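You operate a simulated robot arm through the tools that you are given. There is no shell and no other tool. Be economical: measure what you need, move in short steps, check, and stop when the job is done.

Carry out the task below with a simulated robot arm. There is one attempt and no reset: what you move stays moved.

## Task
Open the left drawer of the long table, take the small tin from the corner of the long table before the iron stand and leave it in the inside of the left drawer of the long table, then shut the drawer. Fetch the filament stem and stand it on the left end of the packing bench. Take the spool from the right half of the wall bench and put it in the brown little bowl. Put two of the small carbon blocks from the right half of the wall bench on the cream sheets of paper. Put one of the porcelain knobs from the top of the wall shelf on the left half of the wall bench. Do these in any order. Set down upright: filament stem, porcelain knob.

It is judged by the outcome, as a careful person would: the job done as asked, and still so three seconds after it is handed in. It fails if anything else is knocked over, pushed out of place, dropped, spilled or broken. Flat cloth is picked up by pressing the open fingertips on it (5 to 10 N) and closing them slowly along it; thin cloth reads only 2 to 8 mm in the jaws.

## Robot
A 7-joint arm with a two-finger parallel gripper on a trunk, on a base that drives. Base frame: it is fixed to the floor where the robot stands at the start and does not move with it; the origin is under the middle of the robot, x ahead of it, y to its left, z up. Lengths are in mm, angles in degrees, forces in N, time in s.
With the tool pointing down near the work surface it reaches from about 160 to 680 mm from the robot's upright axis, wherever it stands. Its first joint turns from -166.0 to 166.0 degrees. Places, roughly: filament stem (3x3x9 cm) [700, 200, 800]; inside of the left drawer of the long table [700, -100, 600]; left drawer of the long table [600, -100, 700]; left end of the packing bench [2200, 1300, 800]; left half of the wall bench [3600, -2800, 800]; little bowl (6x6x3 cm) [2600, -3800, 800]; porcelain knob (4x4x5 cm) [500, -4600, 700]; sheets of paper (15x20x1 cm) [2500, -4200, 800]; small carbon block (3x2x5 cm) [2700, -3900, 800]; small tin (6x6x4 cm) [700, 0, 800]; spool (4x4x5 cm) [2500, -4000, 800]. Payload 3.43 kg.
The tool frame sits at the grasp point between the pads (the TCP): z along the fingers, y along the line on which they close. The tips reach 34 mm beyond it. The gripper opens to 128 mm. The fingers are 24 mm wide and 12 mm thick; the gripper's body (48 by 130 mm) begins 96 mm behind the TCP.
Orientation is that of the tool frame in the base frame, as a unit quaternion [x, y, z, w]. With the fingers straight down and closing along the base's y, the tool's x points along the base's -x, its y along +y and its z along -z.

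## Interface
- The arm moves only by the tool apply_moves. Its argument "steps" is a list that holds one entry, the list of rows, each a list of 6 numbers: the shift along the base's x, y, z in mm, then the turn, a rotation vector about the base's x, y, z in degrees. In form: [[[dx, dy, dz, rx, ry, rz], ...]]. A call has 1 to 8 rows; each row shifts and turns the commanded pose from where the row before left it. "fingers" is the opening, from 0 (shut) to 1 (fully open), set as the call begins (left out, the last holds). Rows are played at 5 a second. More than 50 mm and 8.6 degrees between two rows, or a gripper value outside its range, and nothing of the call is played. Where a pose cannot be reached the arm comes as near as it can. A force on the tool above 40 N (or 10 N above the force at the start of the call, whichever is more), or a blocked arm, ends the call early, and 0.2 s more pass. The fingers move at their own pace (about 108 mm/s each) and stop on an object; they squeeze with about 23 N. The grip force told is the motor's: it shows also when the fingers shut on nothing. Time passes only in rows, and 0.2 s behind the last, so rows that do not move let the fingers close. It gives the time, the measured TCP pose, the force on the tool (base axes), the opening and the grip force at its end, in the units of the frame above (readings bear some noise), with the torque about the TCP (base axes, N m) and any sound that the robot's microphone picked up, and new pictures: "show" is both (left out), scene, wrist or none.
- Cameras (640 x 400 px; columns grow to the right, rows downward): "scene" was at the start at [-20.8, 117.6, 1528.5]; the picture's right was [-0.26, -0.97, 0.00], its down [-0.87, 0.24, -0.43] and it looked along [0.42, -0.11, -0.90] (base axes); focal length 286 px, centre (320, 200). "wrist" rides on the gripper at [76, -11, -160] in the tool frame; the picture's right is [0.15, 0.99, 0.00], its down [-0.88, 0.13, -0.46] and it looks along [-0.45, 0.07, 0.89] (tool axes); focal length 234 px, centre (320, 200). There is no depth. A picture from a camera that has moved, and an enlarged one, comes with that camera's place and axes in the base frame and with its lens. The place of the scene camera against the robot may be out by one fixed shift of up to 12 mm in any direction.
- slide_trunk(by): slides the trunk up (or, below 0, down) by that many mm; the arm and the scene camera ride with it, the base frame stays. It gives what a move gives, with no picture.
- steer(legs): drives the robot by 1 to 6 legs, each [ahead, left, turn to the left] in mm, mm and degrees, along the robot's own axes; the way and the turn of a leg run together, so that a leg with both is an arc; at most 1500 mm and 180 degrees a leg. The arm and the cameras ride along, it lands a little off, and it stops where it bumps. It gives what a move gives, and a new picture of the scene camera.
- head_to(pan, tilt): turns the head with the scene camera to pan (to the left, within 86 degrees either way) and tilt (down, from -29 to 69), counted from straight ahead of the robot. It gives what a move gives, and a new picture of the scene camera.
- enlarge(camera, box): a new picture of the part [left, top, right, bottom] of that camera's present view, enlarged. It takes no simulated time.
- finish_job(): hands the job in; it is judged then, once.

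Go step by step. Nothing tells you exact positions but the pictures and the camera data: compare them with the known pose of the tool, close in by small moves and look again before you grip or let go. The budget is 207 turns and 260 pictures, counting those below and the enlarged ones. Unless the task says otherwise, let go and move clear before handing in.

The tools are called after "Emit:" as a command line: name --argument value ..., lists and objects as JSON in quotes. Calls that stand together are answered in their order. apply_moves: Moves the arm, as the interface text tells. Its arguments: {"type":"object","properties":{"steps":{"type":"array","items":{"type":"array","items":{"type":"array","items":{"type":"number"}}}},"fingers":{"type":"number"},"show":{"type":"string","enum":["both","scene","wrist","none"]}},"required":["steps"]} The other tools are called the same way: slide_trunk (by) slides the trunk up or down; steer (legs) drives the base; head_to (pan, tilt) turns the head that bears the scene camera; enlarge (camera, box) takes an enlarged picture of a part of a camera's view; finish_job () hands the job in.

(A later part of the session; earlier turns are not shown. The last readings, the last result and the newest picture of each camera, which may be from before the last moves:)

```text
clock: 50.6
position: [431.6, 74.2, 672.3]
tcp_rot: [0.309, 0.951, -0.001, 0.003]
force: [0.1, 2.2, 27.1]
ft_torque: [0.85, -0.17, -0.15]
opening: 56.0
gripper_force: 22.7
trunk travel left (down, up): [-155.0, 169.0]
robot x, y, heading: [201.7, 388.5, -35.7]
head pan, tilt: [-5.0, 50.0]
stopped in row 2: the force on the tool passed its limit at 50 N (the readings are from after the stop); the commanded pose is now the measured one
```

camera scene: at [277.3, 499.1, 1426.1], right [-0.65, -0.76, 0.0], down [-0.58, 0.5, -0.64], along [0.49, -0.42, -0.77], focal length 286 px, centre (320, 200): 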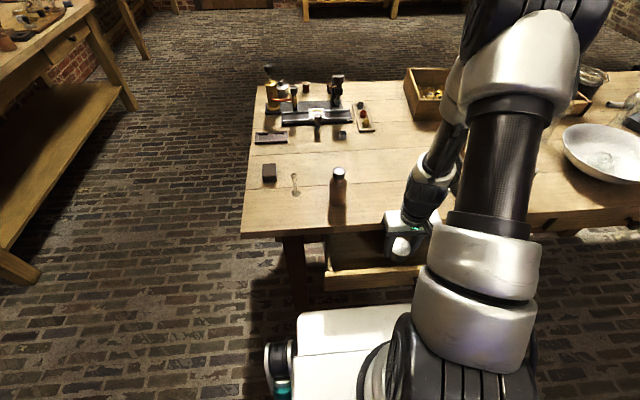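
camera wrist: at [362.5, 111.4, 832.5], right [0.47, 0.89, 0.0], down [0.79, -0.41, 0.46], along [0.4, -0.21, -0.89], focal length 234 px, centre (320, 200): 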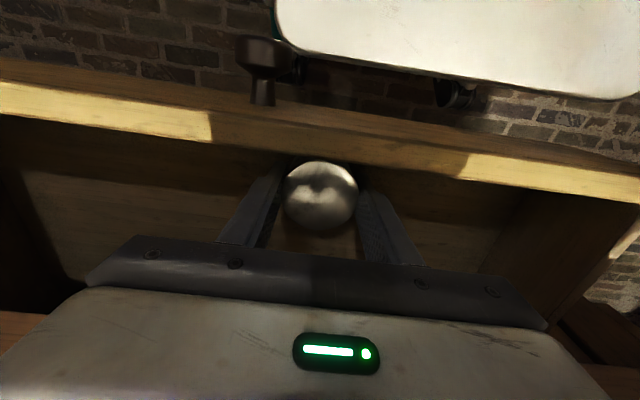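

Contact with the drawer floor. I ease up a millimetre and release, then rise.

Emit:
apply_moves --steps '[[[0, 0, 1, 0, 0, 0], [0, 0, 0, 0, 0, 0]]]' --fingers 0.62 --show "none"

Emit:
apply_moves --steps '[[[0, 0, 0, 0, 0, 0], [0, 0, 30, 0, 0, 0], [0, 0, 40, 0, 0, 0], [0, 0, 45, 0, 0, 0], [0, 0, 45, 0, 0, 0], [0, 0, 45, 0, 0, 0]]]' --show "wrist"

```text
clock: 51.2
position: [430.1, 72.7, 671.8]
tcp_rot: [0.31, 0.951, -0.001, 0.003]
force: [-10.2, -17.7, 21.1]
ft_torque: [0.3, 0.02, 0.19]
opening: 67.1
gripper_force: 0.1
trunk travel left (down, up): [-155.0, 169.0]
robot x, y, heading: [203.8, 388.7, -35.4]
head pan, tilt: [-5.0, 50.0]
```

```text
clock: 52.6
position: [430.3, 74.4, 875.9]
tcp_rot: [0.31, 0.951, 0.0, -0.001]
force: [0.0, 0.1, 0.0]
ft_torque: [-0.01, -0.02, 0.0]
opening: 79.6
gripper_force: 0.1
trunk travel left (down, up): [-155.0, 169.0]
robot x, y, heading: [201.9, 390.7, -35.6]
head pan, tilt: [-5.0, 50.0]
camera wrist: at [362.3, 111.2, 1034.4], right [0.46, 0.89, 0.0], down [0.79, -0.41, 0.46], along [0.4, -0.21, -0.89], focal length 234 px, centre (320, 200)
```

wrist: 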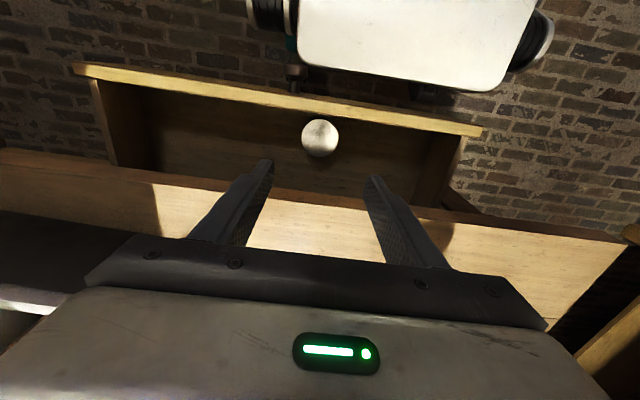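

The tin stands in the drawer. Now I back the robot off to push the drawer shut.

Emit:
steer --legs '[[-180, 0, 0]]'

Emit:
apply_moves --steps '[[[-7, -10, -25, -4.66, -6.5, 0], [-7, -10, -30, -4.66, -6.5, 0], [-7, -10, -45, -4.66, -6.5, 0], [-7, -10, -45, -4.66, -6.5, 0], [0, 0, -40, 0, 0, 0]]]' --fingers 0

```text
clock: 54.1
position: [285.1, 179.3, 874.5]
tcp_rot: [0.31, 0.951, 0.0, 0.002]
force: [-0.8, 0.1, 0.4]
ft_torque: [0.03, -0.01, 0.01]
opening: 79.4
gripper_force: 0.0
trunk travel left (down, up): [-155.0, 169.0]
robot x, y, heading: [55.1, 492.8, -35.6]
head pan, tilt: [-5.0, 50.0]
camera scene: at [132.1, 603.2, 1426.0], right [-0.65, -0.76, 0.0], down [-0.58, 0.5, -0.64], along [0.49, -0.42, -0.77], focal length 286 px, centre (320, 200)
```

scene: 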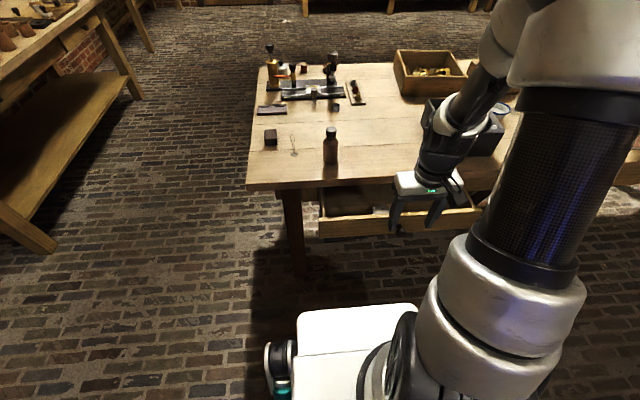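

```text
clock: 55.3
position: [256.0, 140.2, 690.1]
tcp_rot: [0.298, 0.913, -0.084, 0.264]
force: [0.0, 0.5, 0.2]
ft_torque: [0.0, 0.05, 0.0]
opening: 0.0
gripper_force: 23.3
trunk travel left (down, up): [-155.0, 169.0]
robot x, y, heading: [59.3, 491.0, -35.5]
head pan, tilt: [-5.0, 50.0]
camera scene: at [131.8, 603.4, 1426.1], right [-0.65, -0.76, 0.0], down [-0.58, 0.5, -0.64], along [0.49, -0.42, -0.77], focal length 286 px, centre (320, 200)
camera wrist: at [128.9, 217.9, 784.6], right [0.48, 0.87, -0.07], down [0.48, -0.19, 0.86], along [0.73, -0.45, -0.51], focal length 234 px, centre (320, 200)
```

scene: 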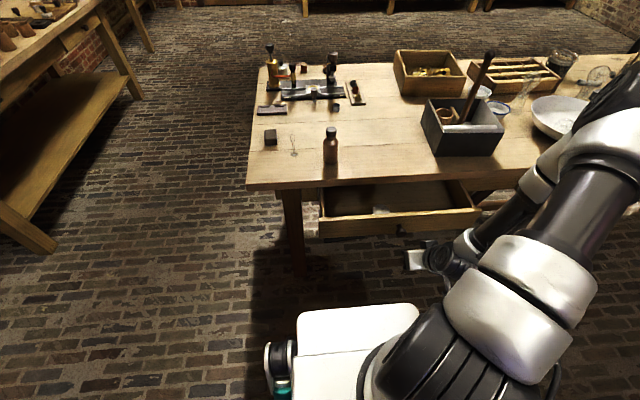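
wrist: 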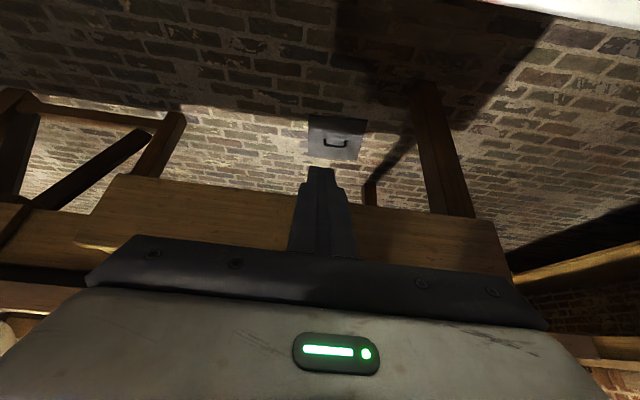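

The closed fingers are aligned with the knob. I push the drawer inwards.

Emit:
apply_moves --steps '[[[24, -17, 0, 0, 0, 0], [20, -14.3, 0, 0, 0, 0], [12, -8.6, 0, 0, 0, 0], [12, -8.6, 0, 0, 0, 0], [12, -8.6, 0, 0, 0, 0], [12, -8.6, 0, 0, 0, 0], [12, -8.6, 0, 0, 0, 0], [12, -8.6, 0, 0, 0, 0]]]' --show "scene"

```text
clock: 57.1
position: [373.0, 55.9, 690.1]
tcp_rot: [0.298, 0.913, -0.083, 0.265]
force: [0.4, 0.4, 0.0]
ft_torque: [-0.02, 0.03, 0.0]
opening: 0.0
gripper_force: 22.6
trunk travel left (down, up): [-155.0, 169.0]
robot x, y, heading: [56.1, 490.5, -35.5]
head pan, tilt: [-5.0, 50.0]
camera scene: at [132.1, 603.3, 1426.0], right [-0.65, -0.76, 0.0], down [-0.58, 0.5, -0.64], along [0.49, -0.42, -0.77], focal length 286 px, centre (320, 200)
```

scene: 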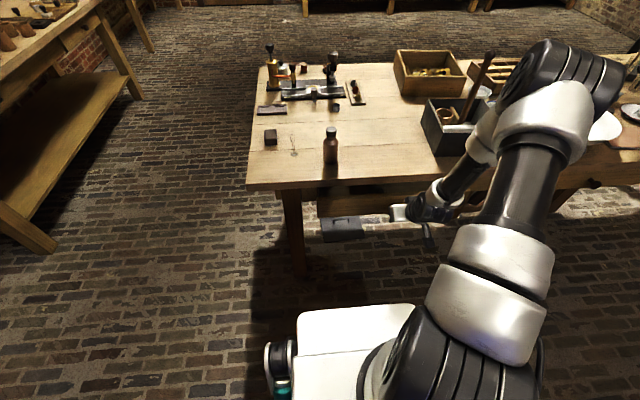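

Emit:
apply_moves --steps '[[[12, -8.6, 0, 0, 0, 0], [12, -8.6, 0, 0, 0, 0], [12, -8.6, 0, 0, 0, 0], [6, -4.3, 0, 0, 0, 0], [6, -4.3, 0, 0, 0, 0], [4, -2.9, 0, 0, 0, 0], [4, -2.9, 0, 0, 0, 0], [4, -2.9, 0, 0, 0, 0]]]' --show "none"

```text
clock: 58.9
position: [424.4, 18.7, 685.2]
tcp_rot: [0.3, 0.915, -0.08, 0.256]
force: [-3.5, 2.2, 1.5]
ft_torque: [0.02, 0.09, -0.02]
opening: 0.0
gripper_force: 23.2
trunk travel left (down, up): [-155.0, 169.0]
robot x, y, heading: [54.4, 498.4, -35.8]
head pan, tilt: [-5.0, 50.0]
stopped in row 8: the force on the tool passed its limit at 46 N (the readings are from after the stop); the commanded pose is now the measured one
```

It stopped against something firm, presumably fully closed. I back off and look.

Emit:
apply_moves --steps '[[[-24, 17, 0, 0, 0, 0], [-24, 17, 0, 0, 0, 0], [-24, 17, 20, 0, 0, 0], [-24, 17, 20, 0, 0, 0], [-24, 17, 20, 0, 0, 0]]]' --fingers 0.6

```text
clock: 60.1
position: [305.3, 101.7, 745.8]
tcp_rot: [0.299, 0.916, -0.08, 0.257]
force: [-0.2, 1.0, 0.2]
ft_torque: [-0.01, -0.01, 0.06]
opening: 76.7
gripper_force: 0.1
trunk travel left (down, up): [-155.0, 169.0]
robot x, y, heading: [56.2, 491.9, -35.7]
head pan, tilt: [-5.0, 50.0]
camera scene: at [131.7, 603.5, 1426.0], right [-0.65, -0.76, 0.0], down [-0.58, 0.5, -0.64], along [0.49, -0.42, -0.77], focal length 286 px, centre (320, 200)
camera wrist: at [179.9, 179.1, 843.2], right [0.48, 0.87, -0.07], down [0.49, -0.2, 0.85], along [0.72, -0.44, -0.53], focal length 234 px, centre (320, 200)
```

scene: 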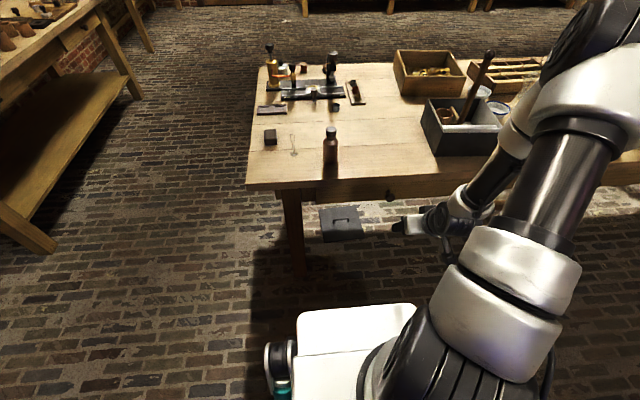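
wrist: 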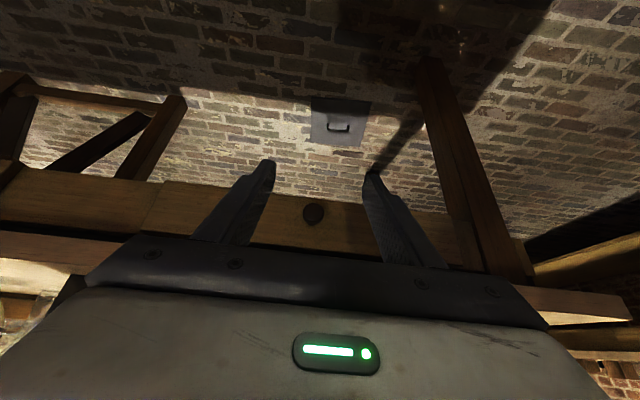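

Emit:
enlarge --camera "wrist" --box '[80, 150, 240, 250]'

Emit:
enlarge --camera "scene" --box '[240, 120, 440, 245]'

```text
4.00 times, centred on (160, 200) of wrist
camera zoom: at [179.9, 179.1, 843.2], right [0.48, 0.87, -0.07], down [0.49, -0.2, 0.85], along [0.72, -0.44, -0.53], focal length 937 px, centre (960, 200)
```

zoom: 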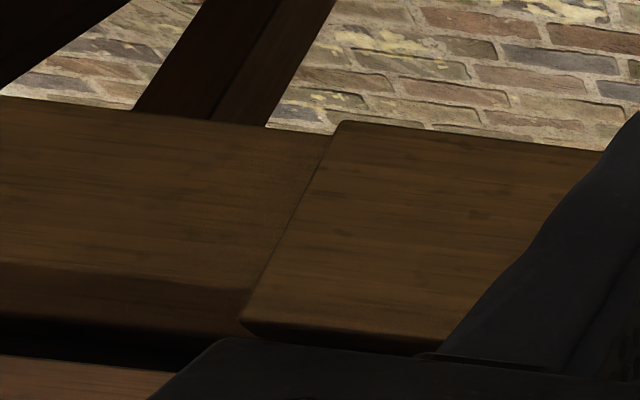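

```text
3.20 times, centred on (340, 182) of scene
camera zoom: at [131.7, 603.5, 1426.0], right [-0.65, -0.76, 0.0], down [-0.58, 0.5, -0.64], along [0.49, -0.42, -0.77], focal length 914 px, centre (256, 256)
```

zoom: 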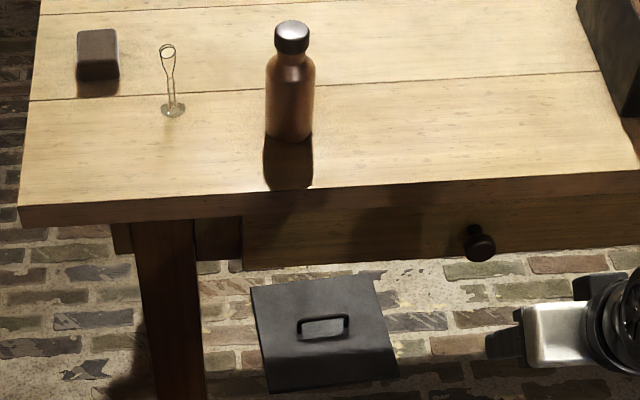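

The drawer is shut (knob back at its first place). Next the filament stem: I raise the tool upright and drive to it.

Emit:
apply_moves --steps '[[[0, 0, 40, 4.5, 6.3, 0], [0, 0, 40, 4.5, 6.3, 0], [0, 0, 45, 4.5, 6.3, 0], [0, 0, 45, 4.5, 6.3, 0], [20, 10, 30, 0, 0, 0]]]' --show "none"

Emit:
steer --legs '[[0, 150, 0], [185, 0, 0]]'

```text
clock: 61.3
position: [325.5, 112.3, 946.0]
tcp_rot: [0.312, 0.95, 0.0, 0.0]
force: [-1.1, -0.5, -0.3]
ft_torque: [0.03, 0.02, 0.0]
opening: 77.0
gripper_force: 0.0
trunk travel left (down, up): [-155.0, 169.0]
robot x, y, heading: [59.9, 497.3, -35.8]
head pan, tilt: [-5.0, 50.0]
```

```text
clock: 64.6
position: [566.1, 127.0, 945.4]
tcp_rot: [0.312, 0.95, -0.001, 0.002]
force: [-0.5, -0.4, -0.4]
ft_torque: [0.02, 0.01, 0.02]
opening: 76.9
gripper_force: 0.0
trunk travel left (down, up): [-155.0, 169.0]
robot x, y, heading: [297.2, 512.0, -36.0]
head pan, tilt: [-5.0, 50.0]
camera scene: at [371.3, 619.1, 1426.0], right [-0.65, -0.76, 0.0], down [-0.58, 0.5, -0.64], along [0.49, -0.42, -0.77], focal length 286 px, centre (320, 200)
```

scene: 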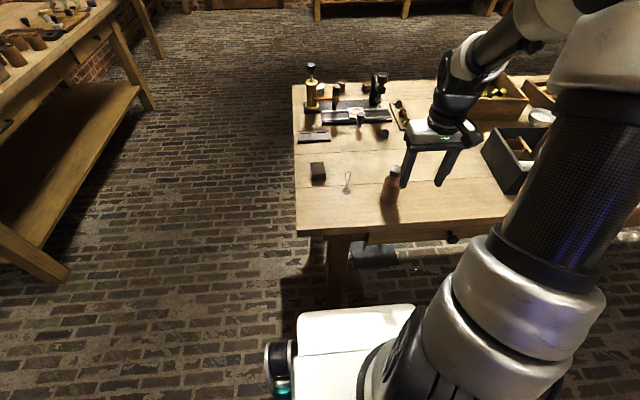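

I raise and move above the stem, clearing the bottle.

Emit:
apply_moves --steps '[[[0, 0, 40, 0, 0, 0], [44.5, 16.7, 0, 0, 0, 0], [44.5, 16.7, 0, 0, 0, 0], [44.5, 16.7, 0, 0, 0, 0], [44.5, 16.7, 0, 0, 0, 0], [0, 0, -40, 0, 0, 0]]]' --show "wrist"

Emit:
enlarge --camera "wrist" --box '[240, 60, 440, 200]'

```text
clock: 66.0
position: [746.2, 193.4, 944.4]
tcp_rot: [0.312, 0.95, 0.0, 0.002]
force: [-0.4, 0.7, 0.5]
ft_torque: [-0.03, 0.01, 0.02]
opening: 76.8
gripper_force: 0.1
trunk travel left (down, up): [-155.0, 169.0]
robot x, y, heading: [295.8, 510.0, -35.8]
head pan, tilt: [-5.0, 50.0]
camera wrist: at [678.2, 230.3, 1104.1], right [0.47, 0.88, 0.0], down [0.79, -0.41, 0.46], along [0.41, -0.22, -0.89], focal length 234 px, centre (320, 200)
```

wrist: 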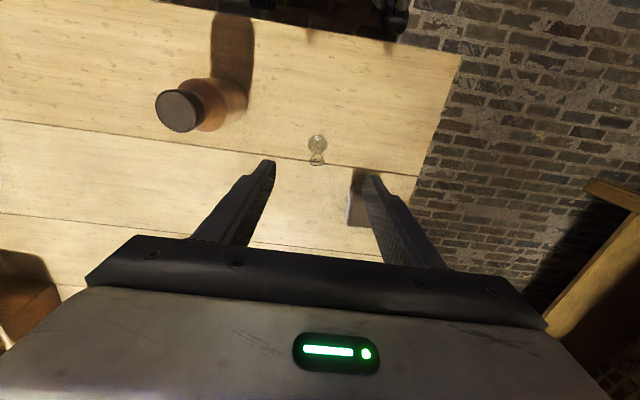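

```text
2.86 times, centred on (340, 130) of wrist
camera zoom: at [678.2, 230.3, 1104.1], right [0.47, 0.88, 0.0], down [0.79, -0.41, 0.46], along [0.41, -0.22, -0.89], focal length 669 px, centre (263, 400)
```

zoom: 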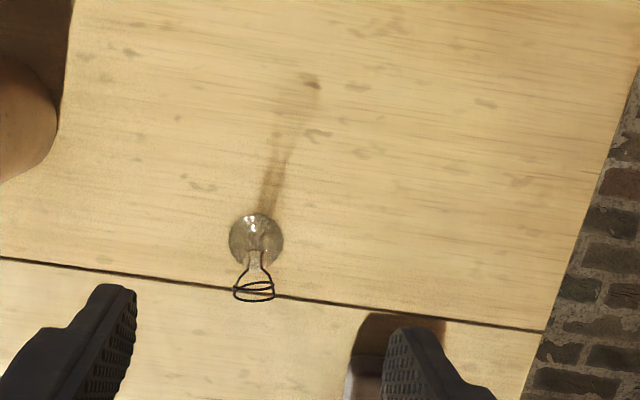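

The stem stands right below the TCP. I narrow the fingers (a dark block is close to the left finger) and lower around it.

Emit:
apply_moves --steps '[[[0, -1.5, -30, 0, 0, 0], [0, 0, -30, 0, 0, 0]]]' --fingers 0.36 --show "wrist"

Emit:
enlarge --camera "wrist" --box '[240, 100, 440, 240]'

```text
clock: 66.6
position: [745.0, 191.9, 885.8]
tcp_rot: [0.311, 0.95, -0.001, 0.002]
force: [-0.1, 1.0, 0.0]
ft_torque: [0.01, 0.01, -0.03]
opening: 46.1
gripper_force: 0.0
trunk travel left (down, up): [-155.0, 169.0]
robot x, y, heading: [291.3, 509.8, -35.6]
head pan, tilt: [-5.0, 50.0]
camera wrist: at [676.9, 228.6, 1044.6], right [0.47, 0.88, 0.0], down [0.79, -0.41, 0.46], along [0.41, -0.22, -0.89], focal length 234 px, centre (320, 200)
```

wrist: 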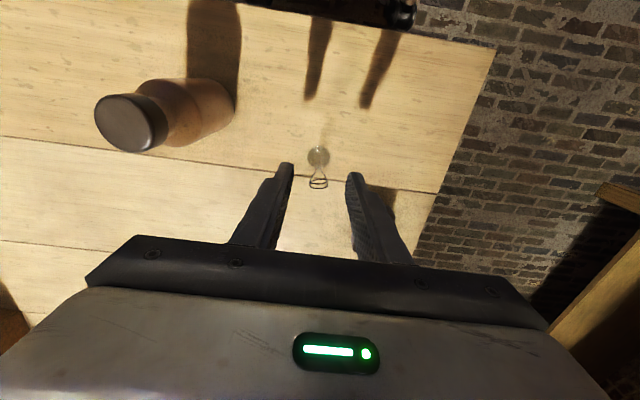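

```text
2.86 times, centred on (340, 170) of wrist
camera zoom: at [676.9, 228.6, 1044.6], right [0.47, 0.88, 0.0], down [0.79, -0.41, 0.46], along [0.41, -0.22, -0.89], focal length 669 px, centre (263, 286)
```

zoom: 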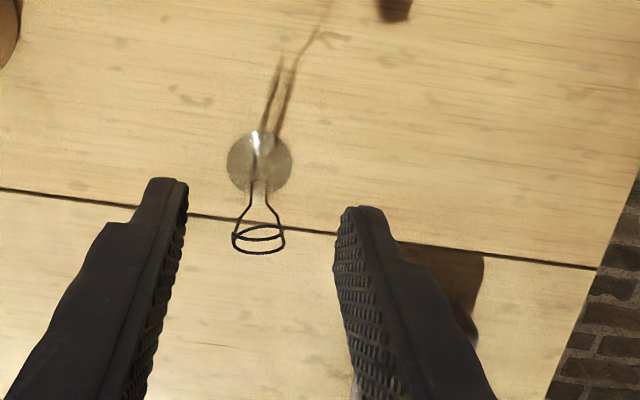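

Well centred. I lower to about 825 and close.

Emit:
apply_moves --steps '[[[0, 0, -30, 0, 0, 0], [0, 0, -30, 0, 0, 0]]]' --show "none"

Emit:
apply_moves --steps '[[[0, 0, 0, 0, 0, 0], [0, 0, 0, 0, 0, 0], [0, 0, 0, 0, 0, 0]]]' --fingers 0 --show "wrist"

```text
clock: 67.2
position: [744.3, 192.4, 826.1]
tcp_rot: [0.311, 0.95, 0.0, 0.002]
force: [-0.7, 0.0, 0.2]
ft_torque: [0.01, -0.01, -0.01]
opening: 46.3
gripper_force: 0.1
trunk travel left (down, up): [-155.0, 169.0]
robot x, y, heading: [296.3, 505.7, -35.4]
head pan, tilt: [-5.0, 50.0]
```

```text
clock: 68.0
position: [745.1, 191.5, 825.3]
tcp_rot: [0.312, 0.95, -0.001, 0.002]
force: [0.1, 0.0, 0.6]
ft_torque: [-0.02, -0.02, 0.02]
opening: 16.6
gripper_force: 14.8
trunk travel left (down, up): [-155.0, 169.0]
robot x, y, heading: [293.5, 508.9, -35.6]
head pan, tilt: [-5.0, 50.0]
camera wrist: at [676.9, 229.2, 984.6], right [0.47, 0.88, 0.0], down [0.79, -0.41, 0.46], along [0.41, -0.21, -0.89], focal length 234 px, centre (320, 200)
```

wrist: 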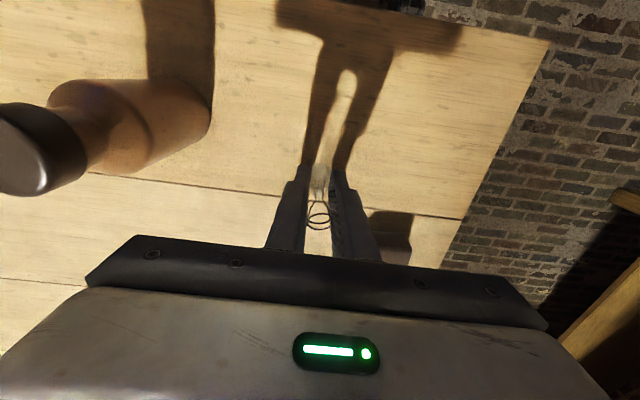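

Gripped at 16.6 mm. I lift and check.

Emit:
apply_moves --steps '[[[0, 0, 10, 0, 0, 0], [0, 0, 30, 0, 0, 0], [0, 0, 40, 0, 0, 0], [0, 0, 40, 0, 0, 0]]]' --show "wrist"

Emit:
enlarge --camera "wrist" --box '[220, 100, 420, 240]'

```text
clock: 69.0
position: [744.5, 193.1, 945.3]
tcp_rot: [0.311, 0.95, -0.001, 0.001]
force: [0.7, -0.4, -0.7]
ft_torque: [-0.02, 0.02, 0.0]
opening: 16.4
gripper_force: 14.3
trunk travel left (down, up): [-155.0, 169.0]
robot x, y, heading: [296.8, 510.2, -35.6]
head pan, tilt: [-5.0, 50.0]
camera wrist: at [677.0, 229.0, 1105.7], right [0.47, 0.88, 0.0], down [0.79, -0.41, 0.46], along [0.4, -0.21, -0.89], focal length 234 px, centre (320, 200)
```

wrist: 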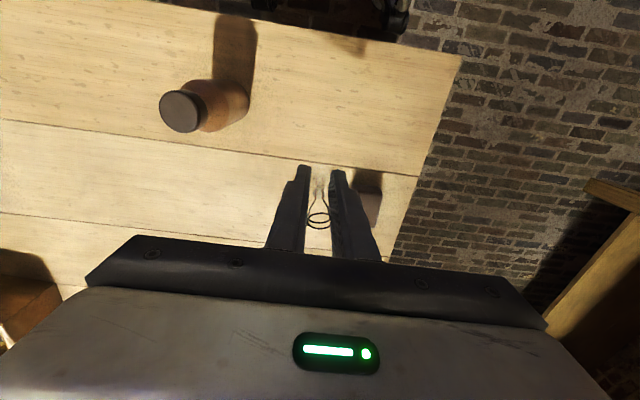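

```text
2.86 times, centred on (320, 170) of wrist
camera zoom: at [677.0, 229.0, 1105.7], right [0.47, 0.88, 0.0], down [0.79, -0.41, 0.46], along [0.4, -0.21, -0.89], focal length 669 px, centre (320, 286)
```

zoom: 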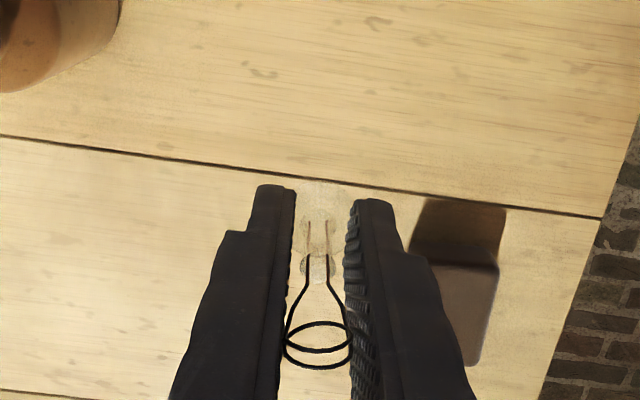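

The stem is held well. I retract the arm a little and drive round to the packing bench.

Emit:
apply_moves --steps '[[[0, 0, 40, 0, 0, 0], [-20, 15, 35, 0, 0, 0], [-27, 20, 10, 0, 0, 0], [-27, 20, 0, 0, 0, 0], [-27, 20, 0, 0, 0, 0]]]' --show "none"

Emit:
steer --legs '[[0, 764, 0], [400, 0, 0]]'

```text
clock: 70.2
position: [642.3, 268.0, 1030.8]
tcp_rot: [0.31, 0.951, -0.001, 0.001]
force: [0.8, 0.0, -0.7]
ft_torque: [-0.02, 0.0, -0.03]
opening: 16.3
gripper_force: 13.9
trunk travel left (down, up): [-155.0, 169.0]
robot x, y, heading: [295.9, 510.5, -35.6]
head pan, tilt: [-5.0, 50.0]
```

```text
clock: 80.0
position: [1414.3, 651.6, 1031.0]
tcp_rot: [0.311, 0.95, -0.001, 0.002]
force: [0.3, 0.1, 0.0]
ft_torque: [0.01, -0.03, -0.02]
opening: 16.4
gripper_force: 14.2
trunk travel left (down, up): [-155.0, 169.0]
robot x, y, heading: [1062.9, 893.3, -35.7]
head pan, tilt: [-5.0, 50.0]
camera scene: at [1142.5, 1003.7, 1426.0], right [-0.65, -0.76, 0.0], down [-0.58, 0.5, -0.64], along [0.49, -0.42, -0.77], focal length 286 px, centre (320, 200)
```

scene: 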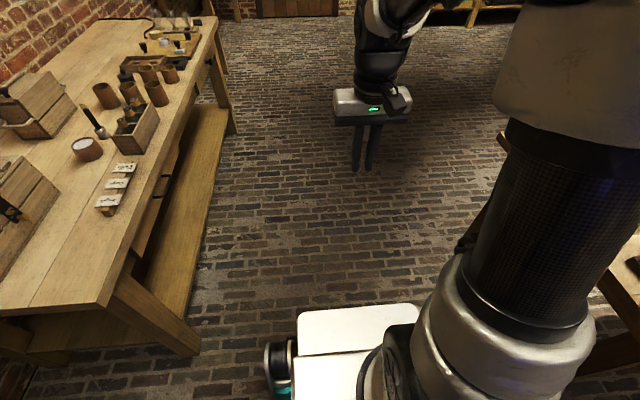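

The bench's left end has free space before the chest, left of the label strip. I drive on, turn to face the bench and approach.

Emit:
steer --legs '[[427, 0, 0], [0, 0, 90], [140, 0, 0]]'

```text
clock: 87.5
position: [1729.6, 1109.5, 1032.2]
tcp_rot: [-0.461, 0.887, 0.001, 0.002]
force: [0.4, 0.8, 0.0]
ft_torque: [0.0, 0.02, 0.0]
opening: 16.4
gripper_force: 14.4
trunk travel left (down, up): [-155.0, 169.0]
robot x, y, heading: [1496.0, 753.6, 55.6]
head pan, tilt: [-5.0, 50.0]
camera scene: at [1387.4, 815.0, 1426.0], right [0.77, -0.64, 0.0], down [-0.49, -0.59, -0.64], along [0.41, 0.5, -0.77], focal length 286 px, centre (320, 200)
```

scene: 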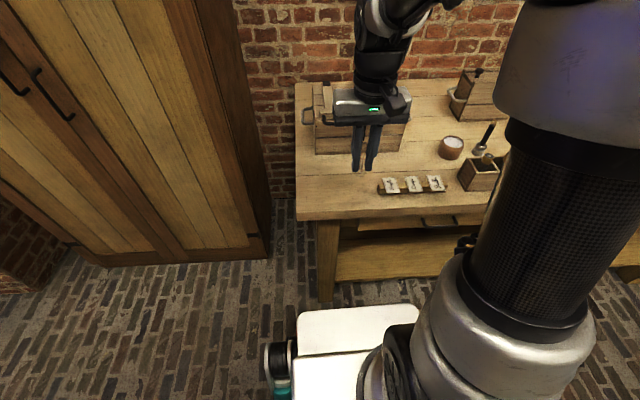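

I move the stem over the free spot left of the labels.

Emit:
apply_moves --steps '[[[22, 35, 0, 0, 0, 0], [22, 35, 0, 0, 0, 0], [22, 35, 0, 0, 0, 0], [0, 0, -45, 0, 0, 0], [0, 0, -45, 0, 0, 0]]]'

```text
clock: 88.7
position: [1794.9, 1216.4, 940.8]
tcp_rot: [-0.461, 0.887, 0.001, 0.002]
force: [0.5, -0.3, 0.2]
ft_torque: [0.03, -0.04, 0.01]
opening: 16.3
gripper_force: 14.2
trunk travel left (down, up): [-155.0, 169.0]
robot x, y, heading: [1494.2, 756.6, 55.2]
head pan, tilt: [-5.0, 50.0]
camera scene: at [1387.4, 815.0, 1426.1], right [0.77, -0.64, 0.0], down [-0.49, -0.59, -0.64], along [0.41, 0.5, -0.77], focal length 286 px, centre (320, 200)
camera wrist: at [1760.6, 1147.2, 1100.2], right [-0.89, 0.45, 0.0], down [0.4, 0.79, 0.46], along [0.21, 0.41, -0.89], focal length 234 px, centre (320, 200)
```

scene: 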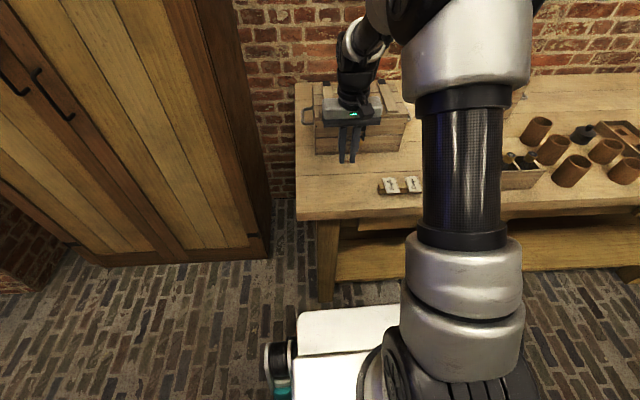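
wrist: 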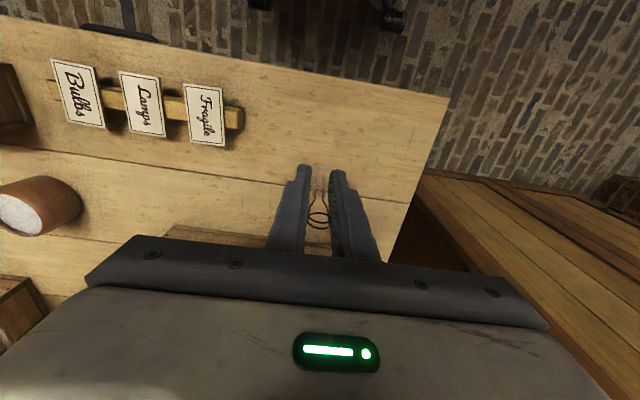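

Clear spot. I lower in steps until the base touches.

Emit:
apply_moves --steps '[[[0, 0, -40, 0, 0, 0], [0, 0, -30, 0, 0, 0], [0, 0, -8, 0, 0, 0]]]' --show "wrist"

Emit:
enlarge --camera "wrist" --box '[220, 100, 420, 240]'

```text
clock: 89.5
position: [1794.3, 1214.6, 862.2]
tcp_rot: [-0.461, 0.888, 0.001, 0.002]
force: [-0.5, 0.8, 0.0]
ft_torque: [0.04, 0.02, 0.01]
opening: 16.3
gripper_force: 14.0
trunk travel left (down, up): [-155.0, 169.0]
robot x, y, heading: [1497.2, 757.1, 55.6]
head pan, tilt: [-5.0, 50.0]
camera wrist: at [1760.5, 1146.6, 1022.3], right [-0.89, 0.45, 0.0], down [0.4, 0.79, 0.46], along [0.21, 0.41, -0.89], focal length 234 px, centre (320, 200)
```

wrist: 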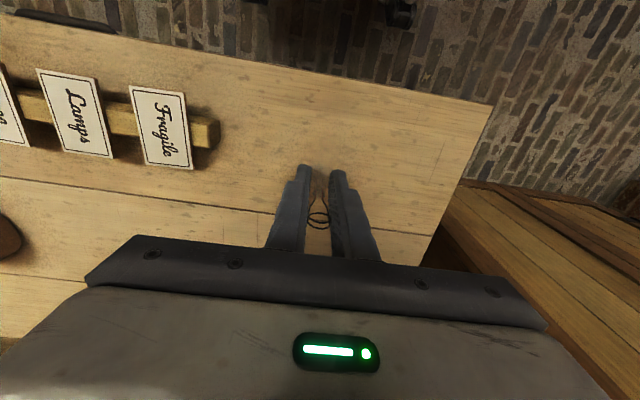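

```text
2.86 times, centred on (320, 170) of wrist
camera zoom: at [1760.5, 1146.6, 1022.3], right [-0.89, 0.45, 0.0], down [0.4, 0.79, 0.46], along [0.21, 0.41, -0.89], focal length 669 px, centre (320, 286)
```

zoom: 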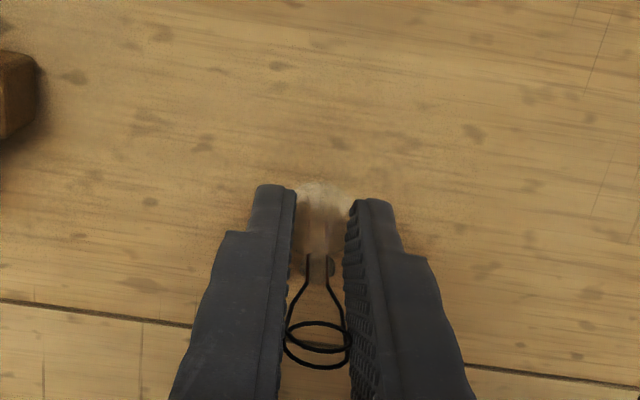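

Emit:
apply_moves --steps '[[[0, 0, -3, 0, 0, 0], [0, 0, -3, 0, 0, 0], [0, 0, -3, 0, 0, 0], [0, 0, -3, 0, 0, 0], [0, 0, 0, 0, 0, 0]]]' --show "none"

```text
clock: 90.7
position: [1795.1, 1214.2, 850.6]
tcp_rot: [-0.46, 0.888, 0.0, 0.001]
force: [0.1, 0.8, 0.7]
ft_torque: [0.01, 0.02, 0.0]
opening: 16.6
gripper_force: 14.3
trunk travel left (down, up): [-155.0, 169.0]
robot x, y, heading: [1495.9, 756.2, 55.3]
head pan, tilt: [-5.0, 50.0]
```

Emit:
apply_moves --steps '[[[0, 0, -3, 0, 0, 0], [0, 0, -3, 0, 0, 0], [0, 0, -3, 0, 0, 0], [0, 0, 0, 0, 0, 0]]]' --show "none"

Emit:
enlarge --camera "wrist" --box '[220, 100, 420, 240]'

```text
clock: 91.7
position: [1796.5, 1215.1, 844.1]
tcp_rot: [-0.461, 0.887, 0.0, 0.003]
force: [-1.0, 1.9, 7.8]
ft_torque: [0.13, 0.02, -0.01]
opening: 16.5
gripper_force: 13.9
trunk travel left (down, up): [-155.0, 169.0]
robot x, y, heading: [1495.3, 754.5, 55.5]
head pan, tilt: [-5.0, 50.0]
```

```text
2.86 times, centred on (320, 170) of wrist
camera zoom: at [1761.0, 1146.2, 1002.0], right [-0.89, 0.45, 0.0], down [0.4, 0.79, 0.46], along [0.21, 0.41, -0.89], focal length 669 px, centre (320, 286)
```

zoom: 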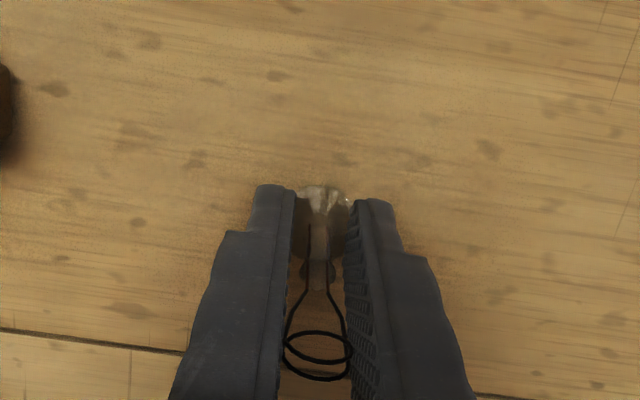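

Base touches (8 N). I ease off and open gently.

Emit:
apply_moves --steps '[[[0, 0, 1.5, 0, 0, 0], [0, 0, 0, 0, 0, 0]]]' --show "none"

Emit:
apply_moves --steps '[[[0, 0, 0, 0, 0, 0], [0, 0, 0, 0, 0, 0], [0, 0, 0, 0, 0, 0]]]' --fingers 0.36 --show "wrist"

```text
clock: 92.3
position: [1794.7, 1214.0, 844.2]
tcp_rot: [-0.46, 0.888, 0.001, 0.001]
force: [1.2, 1.3, 1.1]
ft_torque: [0.09, -0.04, -0.04]
opening: 16.6
gripper_force: 14.2
trunk travel left (down, up): [-155.0, 169.0]
robot x, y, heading: [1497.0, 757.2, 55.7]
head pan, tilt: [-5.0, 50.0]
```

```text
clock: 93.1
position: [1796.4, 1214.4, 843.6]
tcp_rot: [-0.461, 0.887, 0.001, 0.001]
force: [0.6, 0.1, -0.6]
ft_torque: [0.0, 0.04, -0.01]
opening: 46.1
gripper_force: 0.0
trunk travel left (down, up): [-155.0, 169.0]
robot x, y, heading: [1496.7, 754.4, 55.5]
head pan, tilt: [-5.0, 50.0]
camera wrist: at [1761.1, 1146.0, 1002.8], right [-0.89, 0.45, 0.0], down [0.4, 0.79, 0.46], along [0.21, 0.41, -0.89], focal length 234 px, centre (320, 200)
```

wrist: 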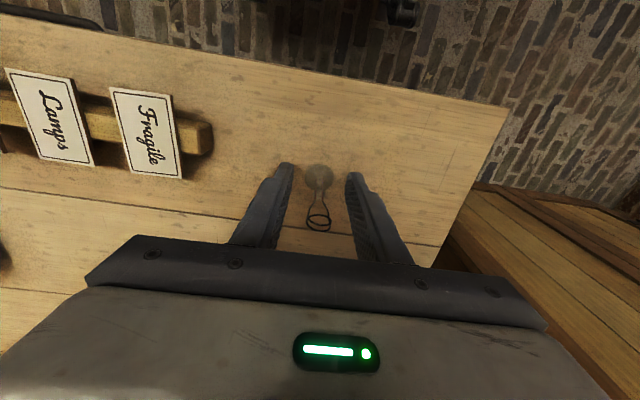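

The stem stands free. I rise straight up and check.

Emit:
apply_moves --steps '[[[0, 0, 25, 0, 0, 0], [0, 0, 40, 0, 0, 0], [0, 0, 45, 0, 0, 0], [0, 0, 45, 0, 0, 0], [0, 0, 45, 0, 0, 0], [-25, -35, 0, 0, 0, 0], [-25, -35, 0, 0, 0, 0]]]' --show "both"

```text
clock: 94.7
position: [1746.4, 1144.6, 1044.5]
tcp_rot: [-0.461, 0.887, 0.001, 0.001]
force: [-0.2, 0.2, -0.6]
ft_torque: [0.01, 0.04, 0.02]
opening: 46.1
gripper_force: 0.0
trunk travel left (down, up): [-155.0, 169.0]
robot x, y, heading: [1494.9, 752.2, 55.2]
head pan, tilt: [-5.0, 50.0]
camera scene: at [1387.5, 815.1, 1426.0], right [0.77, -0.64, 0.0], down [-0.49, -0.59, -0.64], along [0.41, 0.5, -0.77], focal length 286 px, centre (320, 200)
camera wrist: at [1711.4, 1075.7, 1202.8], right [-0.89, 0.45, 0.0], down [0.4, 0.79, 0.46], along [0.21, 0.41, -0.89], focal length 234 px, centre (320, 200)
```

scene: 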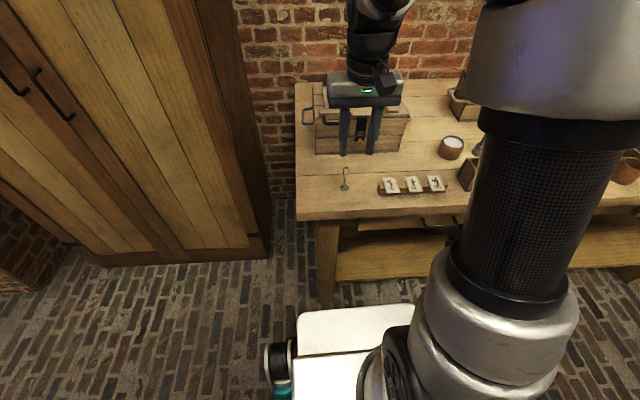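
wrist: 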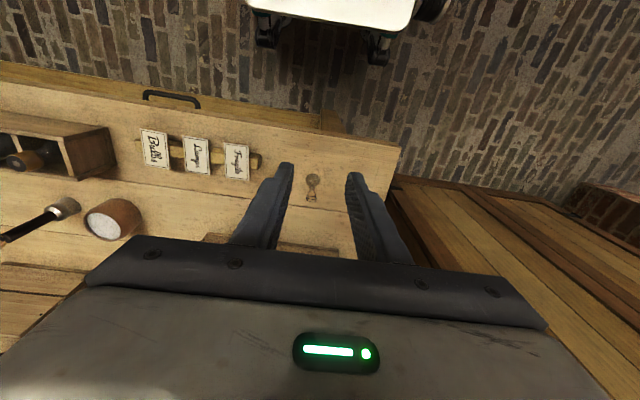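

Stem done. Now I back off, turn, and drive across toward the wall bench.

Emit:
steer --legs '[[-220, 0, 0], [0, 0, -91.1], [1200, 0, 0]]'

Emit:
head_to --pan -20 --tilt 15

```text
clock: 106.1
position: [2715.4, -403.5, 1044.0]
tcp_rot: [0.317, 0.949, -0.001, 0.002]
force: [0.1, 0.2, 0.0]
ft_torque: [0.01, 0.03, -0.02]
opening: 45.9
gripper_force: 0.0
trunk travel left (down, up): [-155.0, 169.0]
robot x, y, heading: [2338.7, -135.7, -36.3]
head pan, tilt: [-5.0, 50.0]
camera scene: at [2414.3, -31.1, 1426.0], right [-0.66, -0.75, 0.0], down [-0.58, 0.51, -0.64], along [0.48, -0.42, -0.77], focal length 286 px, centre (320, 200)
```

scene: 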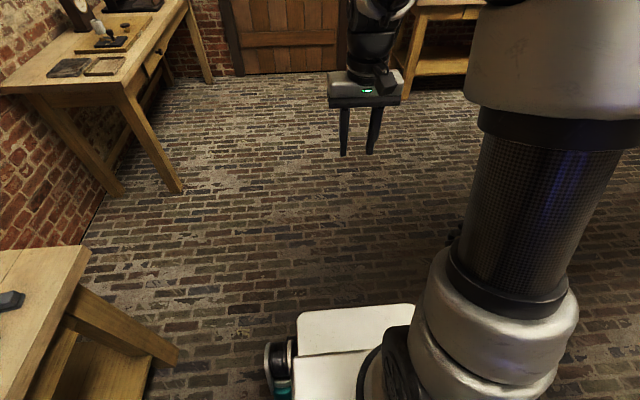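

```text
clock: 107.1
position: [2715.4, -402.8, 1044.1]
tcp_rot: [0.316, 0.949, 0.0, 0.001]
force: [0.0, 0.6, 0.4]
ft_torque: [-0.02, -0.01, -0.02]
opening: 46.2
gripper_force: 0.1
trunk travel left (down, up): [-155.0, 169.0]
robot x, y, heading: [2340.3, -141.8, -36.1]
head pan, tilt: [-20.0, 15.0]
camera scene: at [2408.4, -58.0, 1479.7], right [-0.83, -0.56, 0.0], down [-0.14, 0.22, -0.97], along [0.54, -0.8, -0.26], focal length 286 px, centre (320, 200)
```

scene: 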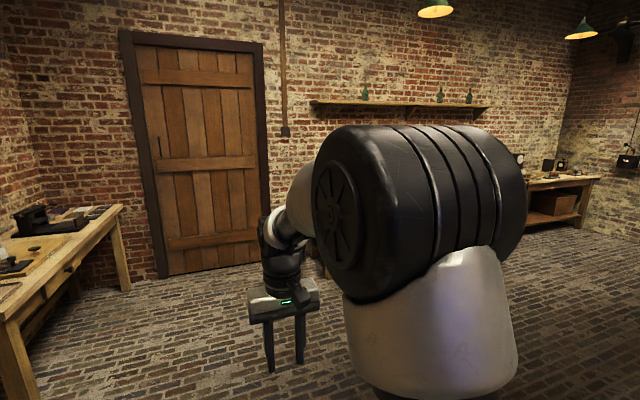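

The wall bench lies to the right of the door. I strafe right along the room.

Emit:
steer --legs '[[0, -1500, 0], [0, -1300, 0]]'

Emit:
head_to --pan 30 --tilt 25

```text
clock: 133.9
position: [1077.1, -2660.1, 1043.8]
tcp_rot: [0.31, 0.951, 0.0, 0.001]
force: [0.8, -0.3, 1.1]
ft_torque: [0.01, -0.01, 0.01]
opening: 46.2
gripper_force: 0.1
trunk travel left (down, up): [-155.0, 169.0]
robot x, y, heading: [694.0, -2404.9, -35.3]
head pan, tilt: [-20.0, 15.0]
camera scene: at [764.8, -2319.9, 1479.8], right [-0.82, -0.57, 0.0], down [-0.15, 0.21, -0.97], along [0.55, -0.8, -0.26], focal length 286 px, centre (320, 200)
```

scene: 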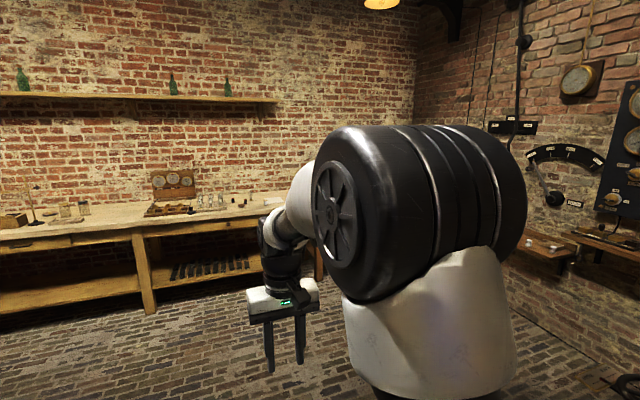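

```text
clock: 135.1
position: [1078.0, -2660.1, 1043.2]
tcp_rot: [0.309, 0.951, -0.001, 0.001]
force: [0.7, 0.3, -0.6]
ft_torque: [-0.01, -0.02, -0.01]
opening: 45.9
gripper_force: 0.0
trunk travel left (down, up): [-155.0, 169.0]
robot x, y, heading: [695.9, -2404.1, -35.4]
head pan, tilt: [30.0, 25.0]
camera scene: at [803.5, -2251.8, 1463.5], right [-0.1, -1.0, 0.0], down [-0.42, 0.04, -0.91], along [0.9, -0.09, -0.42], focal length 286 px, centre (320, 200)
```

scene: 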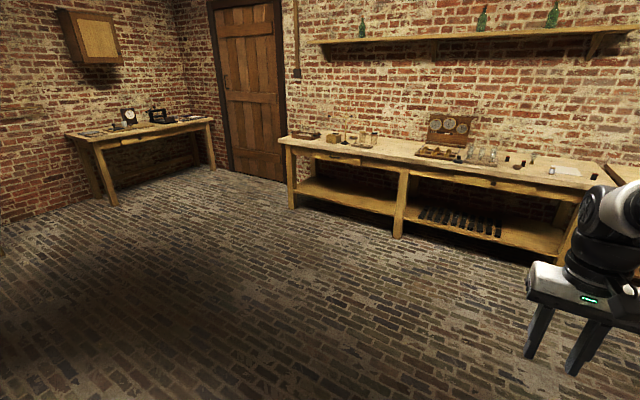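

I drive ahead toward the right half of the wall bench.

Emit:
steer --legs '[[0, -150, 0], [1450, 0, 0]]'

Emit:
head_to --pan 5 --tilt 35

```text
clock: 144.0
position: [2172.5, -3616.9, 1044.0]
tcp_rot: [0.308, 0.951, -0.001, 0.002]
force: [0.5, -0.1, 0.1]
ft_torque: [-0.04, -0.02, 0.01]
opening: 45.8
gripper_force: 0.2
trunk travel left (down, up): [-155.0, 169.0]
robot x, y, heading: [1785.5, -3360.4, -34.9]
head pan, tilt: [30.0, 25.0]
camera scene: at [1896.3, -3208.9, 1463.5], right [-0.09, -1.0, 0.0], down [-0.42, 0.04, -0.91], along [0.9, -0.08, -0.42], focal length 286 px, centre (320, 200)
```

scene: 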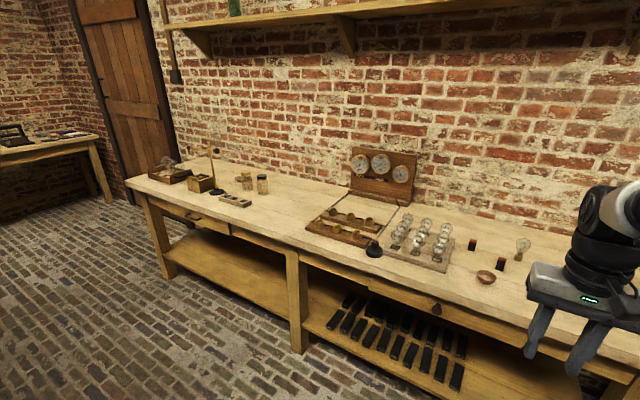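

```text
clock: 144.9
position: [2172.1, -3616.7, 1043.2]
tcp_rot: [0.308, 0.952, -0.001, 0.002]
force: [0.0, 0.2, -0.1]
ft_torque: [-0.01, -0.02, -0.01]
opening: 46.3
gripper_force: 0.1
trunk travel left (down, up): [-155.0, 169.0]
robot x, y, heading: [1785.1, -3362.0, -35.2]
head pan, tilt: [5.0, 35.0]
camera scene: at [1880.7, -3244.8, 1447.8], right [-0.5, -0.86, 0.0], down [-0.5, 0.29, -0.82], along [0.71, -0.41, -0.57], focal length 286 px, centre (320, 200)
```

scene: 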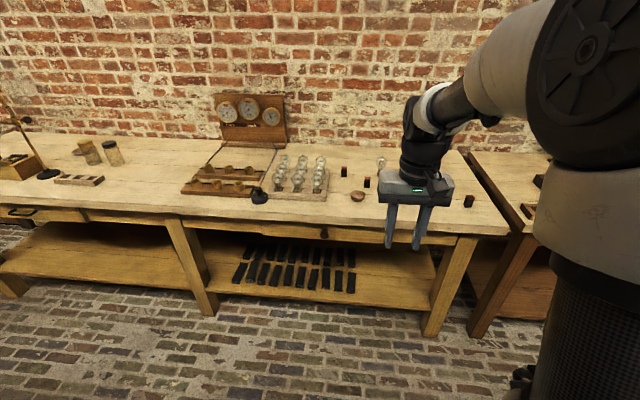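

Gripper hides part of the bench; I swing it right for a clear look.

Emit:
apply_moves --steps '[[[-40, -30, 0, 0, 0, 0], [-40, -30, 0, 0, 0, 0], [-40, -30, 0, 0, 0, 0], [-40, -30, 0, 0, 0, 0], [-30, -40, 0, 0, 0, 0], [-30, -40, 0, 0, 0, 0]]]' --show "none"

Emit:
head_to --pan -8 --tilt 38

Emit:
enlarge --camera "scene" --box '[200, 60, 460, 220]'

```text
clock: 146.3
position: [1951.7, -3817.4, 1043.4]
tcp_rot: [0.307, 0.952, -0.001, 0.001]
force: [-0.9, 0.6, -0.6]
ft_torque: [0.0, 0.02, 0.0]
opening: 46.1
gripper_force: 0.0
trunk travel left (down, up): [-155.0, 169.0]
robot x, y, heading: [1788.7, -3359.1, -35.4]
head pan, tilt: [5.0, 35.0]
```

```text
clock: 147.0
position: [1951.6, -3816.7, 1043.8]
tcp_rot: [0.308, 0.951, 0.0, 0.002]
force: [-0.6, -0.4, -0.1]
ft_torque: [0.01, 0.01, 0.0]
opening: 46.2
gripper_force: 0.0
trunk travel left (down, up): [-155.0, 169.0]
robot x, y, heading: [1787.1, -3362.3, -35.0]
head pan, tilt: [-8.0, 38.0]
camera scene: at [1867.5, -3259.6, 1443.2], right [-0.68, -0.73, 0.0], down [-0.45, 0.42, -0.79], along [0.57, -0.54, -0.62], focal length 286 px, centre (320, 200)
```

scene: 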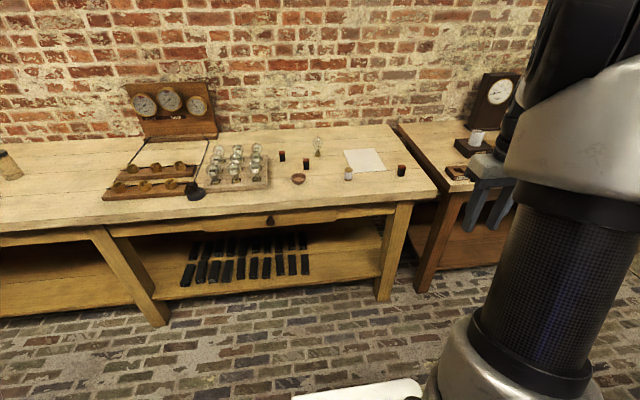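

```text
2.46 times, centred on (330, 140) of scene
camera zoom: at [1867.5, -3259.6, 1443.2], right [-0.68, -0.73, 0.0], down [-0.45, 0.42, -0.79], along [0.57, -0.54, -0.62], focal length 703 px, centre (295, 348)
```

zoom: 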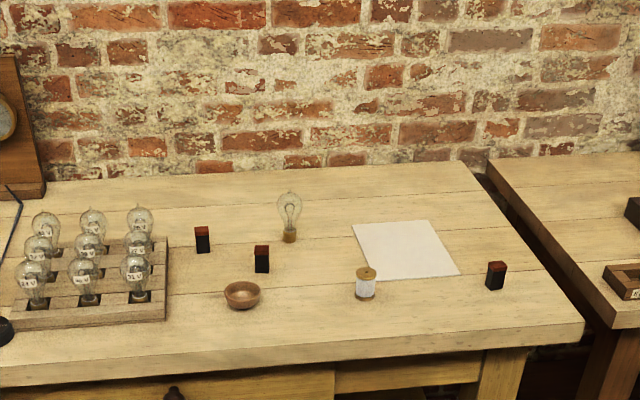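

I see three carbon blocks, spool, bowl and paper. I drive closer so all are in reach.

Emit:
steer --legs '[[480, 0, 0], [0, -95, 0]]'

Emit:
head_to --pan -5 --tilt 50

Emit:
enlarge --camera "scene" --box '[200, 40, 460, 200]'

```text
clock: 151.1
position: [2288.7, -4170.1, 1044.1]
tcp_rot: [0.308, 0.952, -0.001, 0.002]
force: [-0.1, 0.2, -0.4]
ft_torque: [-0.01, -0.02, 0.03]
opening: 46.3
gripper_force: 0.1
trunk travel left (down, up): [-155.0, 169.0]
robot x, y, heading: [2122.6, -3713.3, -35.2]
head pan, tilt: [-8.0, 38.0]
camera scene: at [2202.9, -3612.5, 1443.2], right [-0.68, -0.73, 0.0], down [-0.45, 0.42, -0.79], along [0.58, -0.54, -0.62], focal length 286 px, centre (320, 200)
```

scene: 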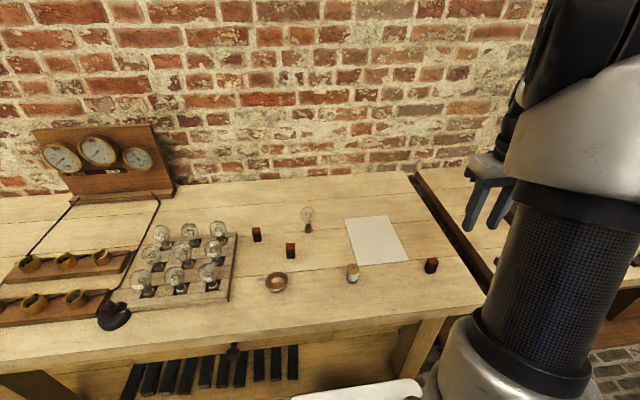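

```text
clock: 151.8
position: [2288.8, -4169.2, 1043.4]
tcp_rot: [0.307, 0.952, -0.001, 0.002]
force: [0.0, 0.9, 0.0]
ft_torque: [-0.02, -0.01, -0.02]
opening: 46.0
gripper_force: 0.0
trunk travel left (down, up): [-155.0, 169.0]
robot x, y, heading: [2125.2, -3718.2, -35.0]
head pan, tilt: [-5.0, 50.0]
camera scene: at [2198.7, -3603.2, 1426.1], right [-0.64, -0.76, 0.0], down [-0.59, 0.49, -0.64], along [0.49, -0.41, -0.77], focal length 286 px, centre (320, 200)
```

scene: 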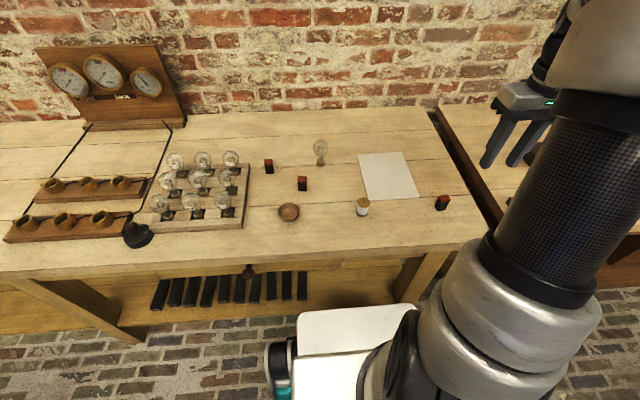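

```text
2.46 times, centred on (330, 120) of scene
camera zoom: at [2198.7, -3603.2, 1426.1], right [-0.64, -0.76, 0.0], down [-0.59, 0.49, -0.64], along [0.49, -0.41, -0.77], focal length 703 px, centre (295, 397)
```

zoom: 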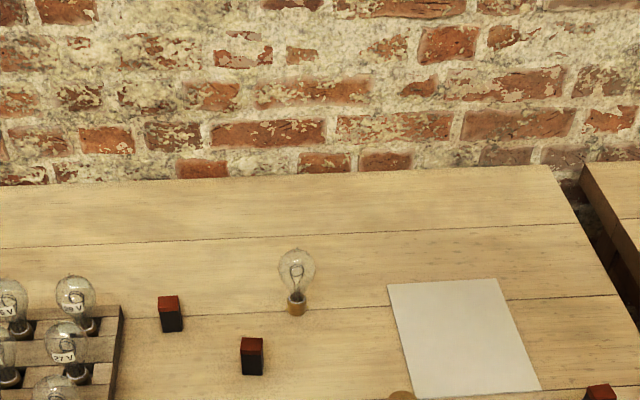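

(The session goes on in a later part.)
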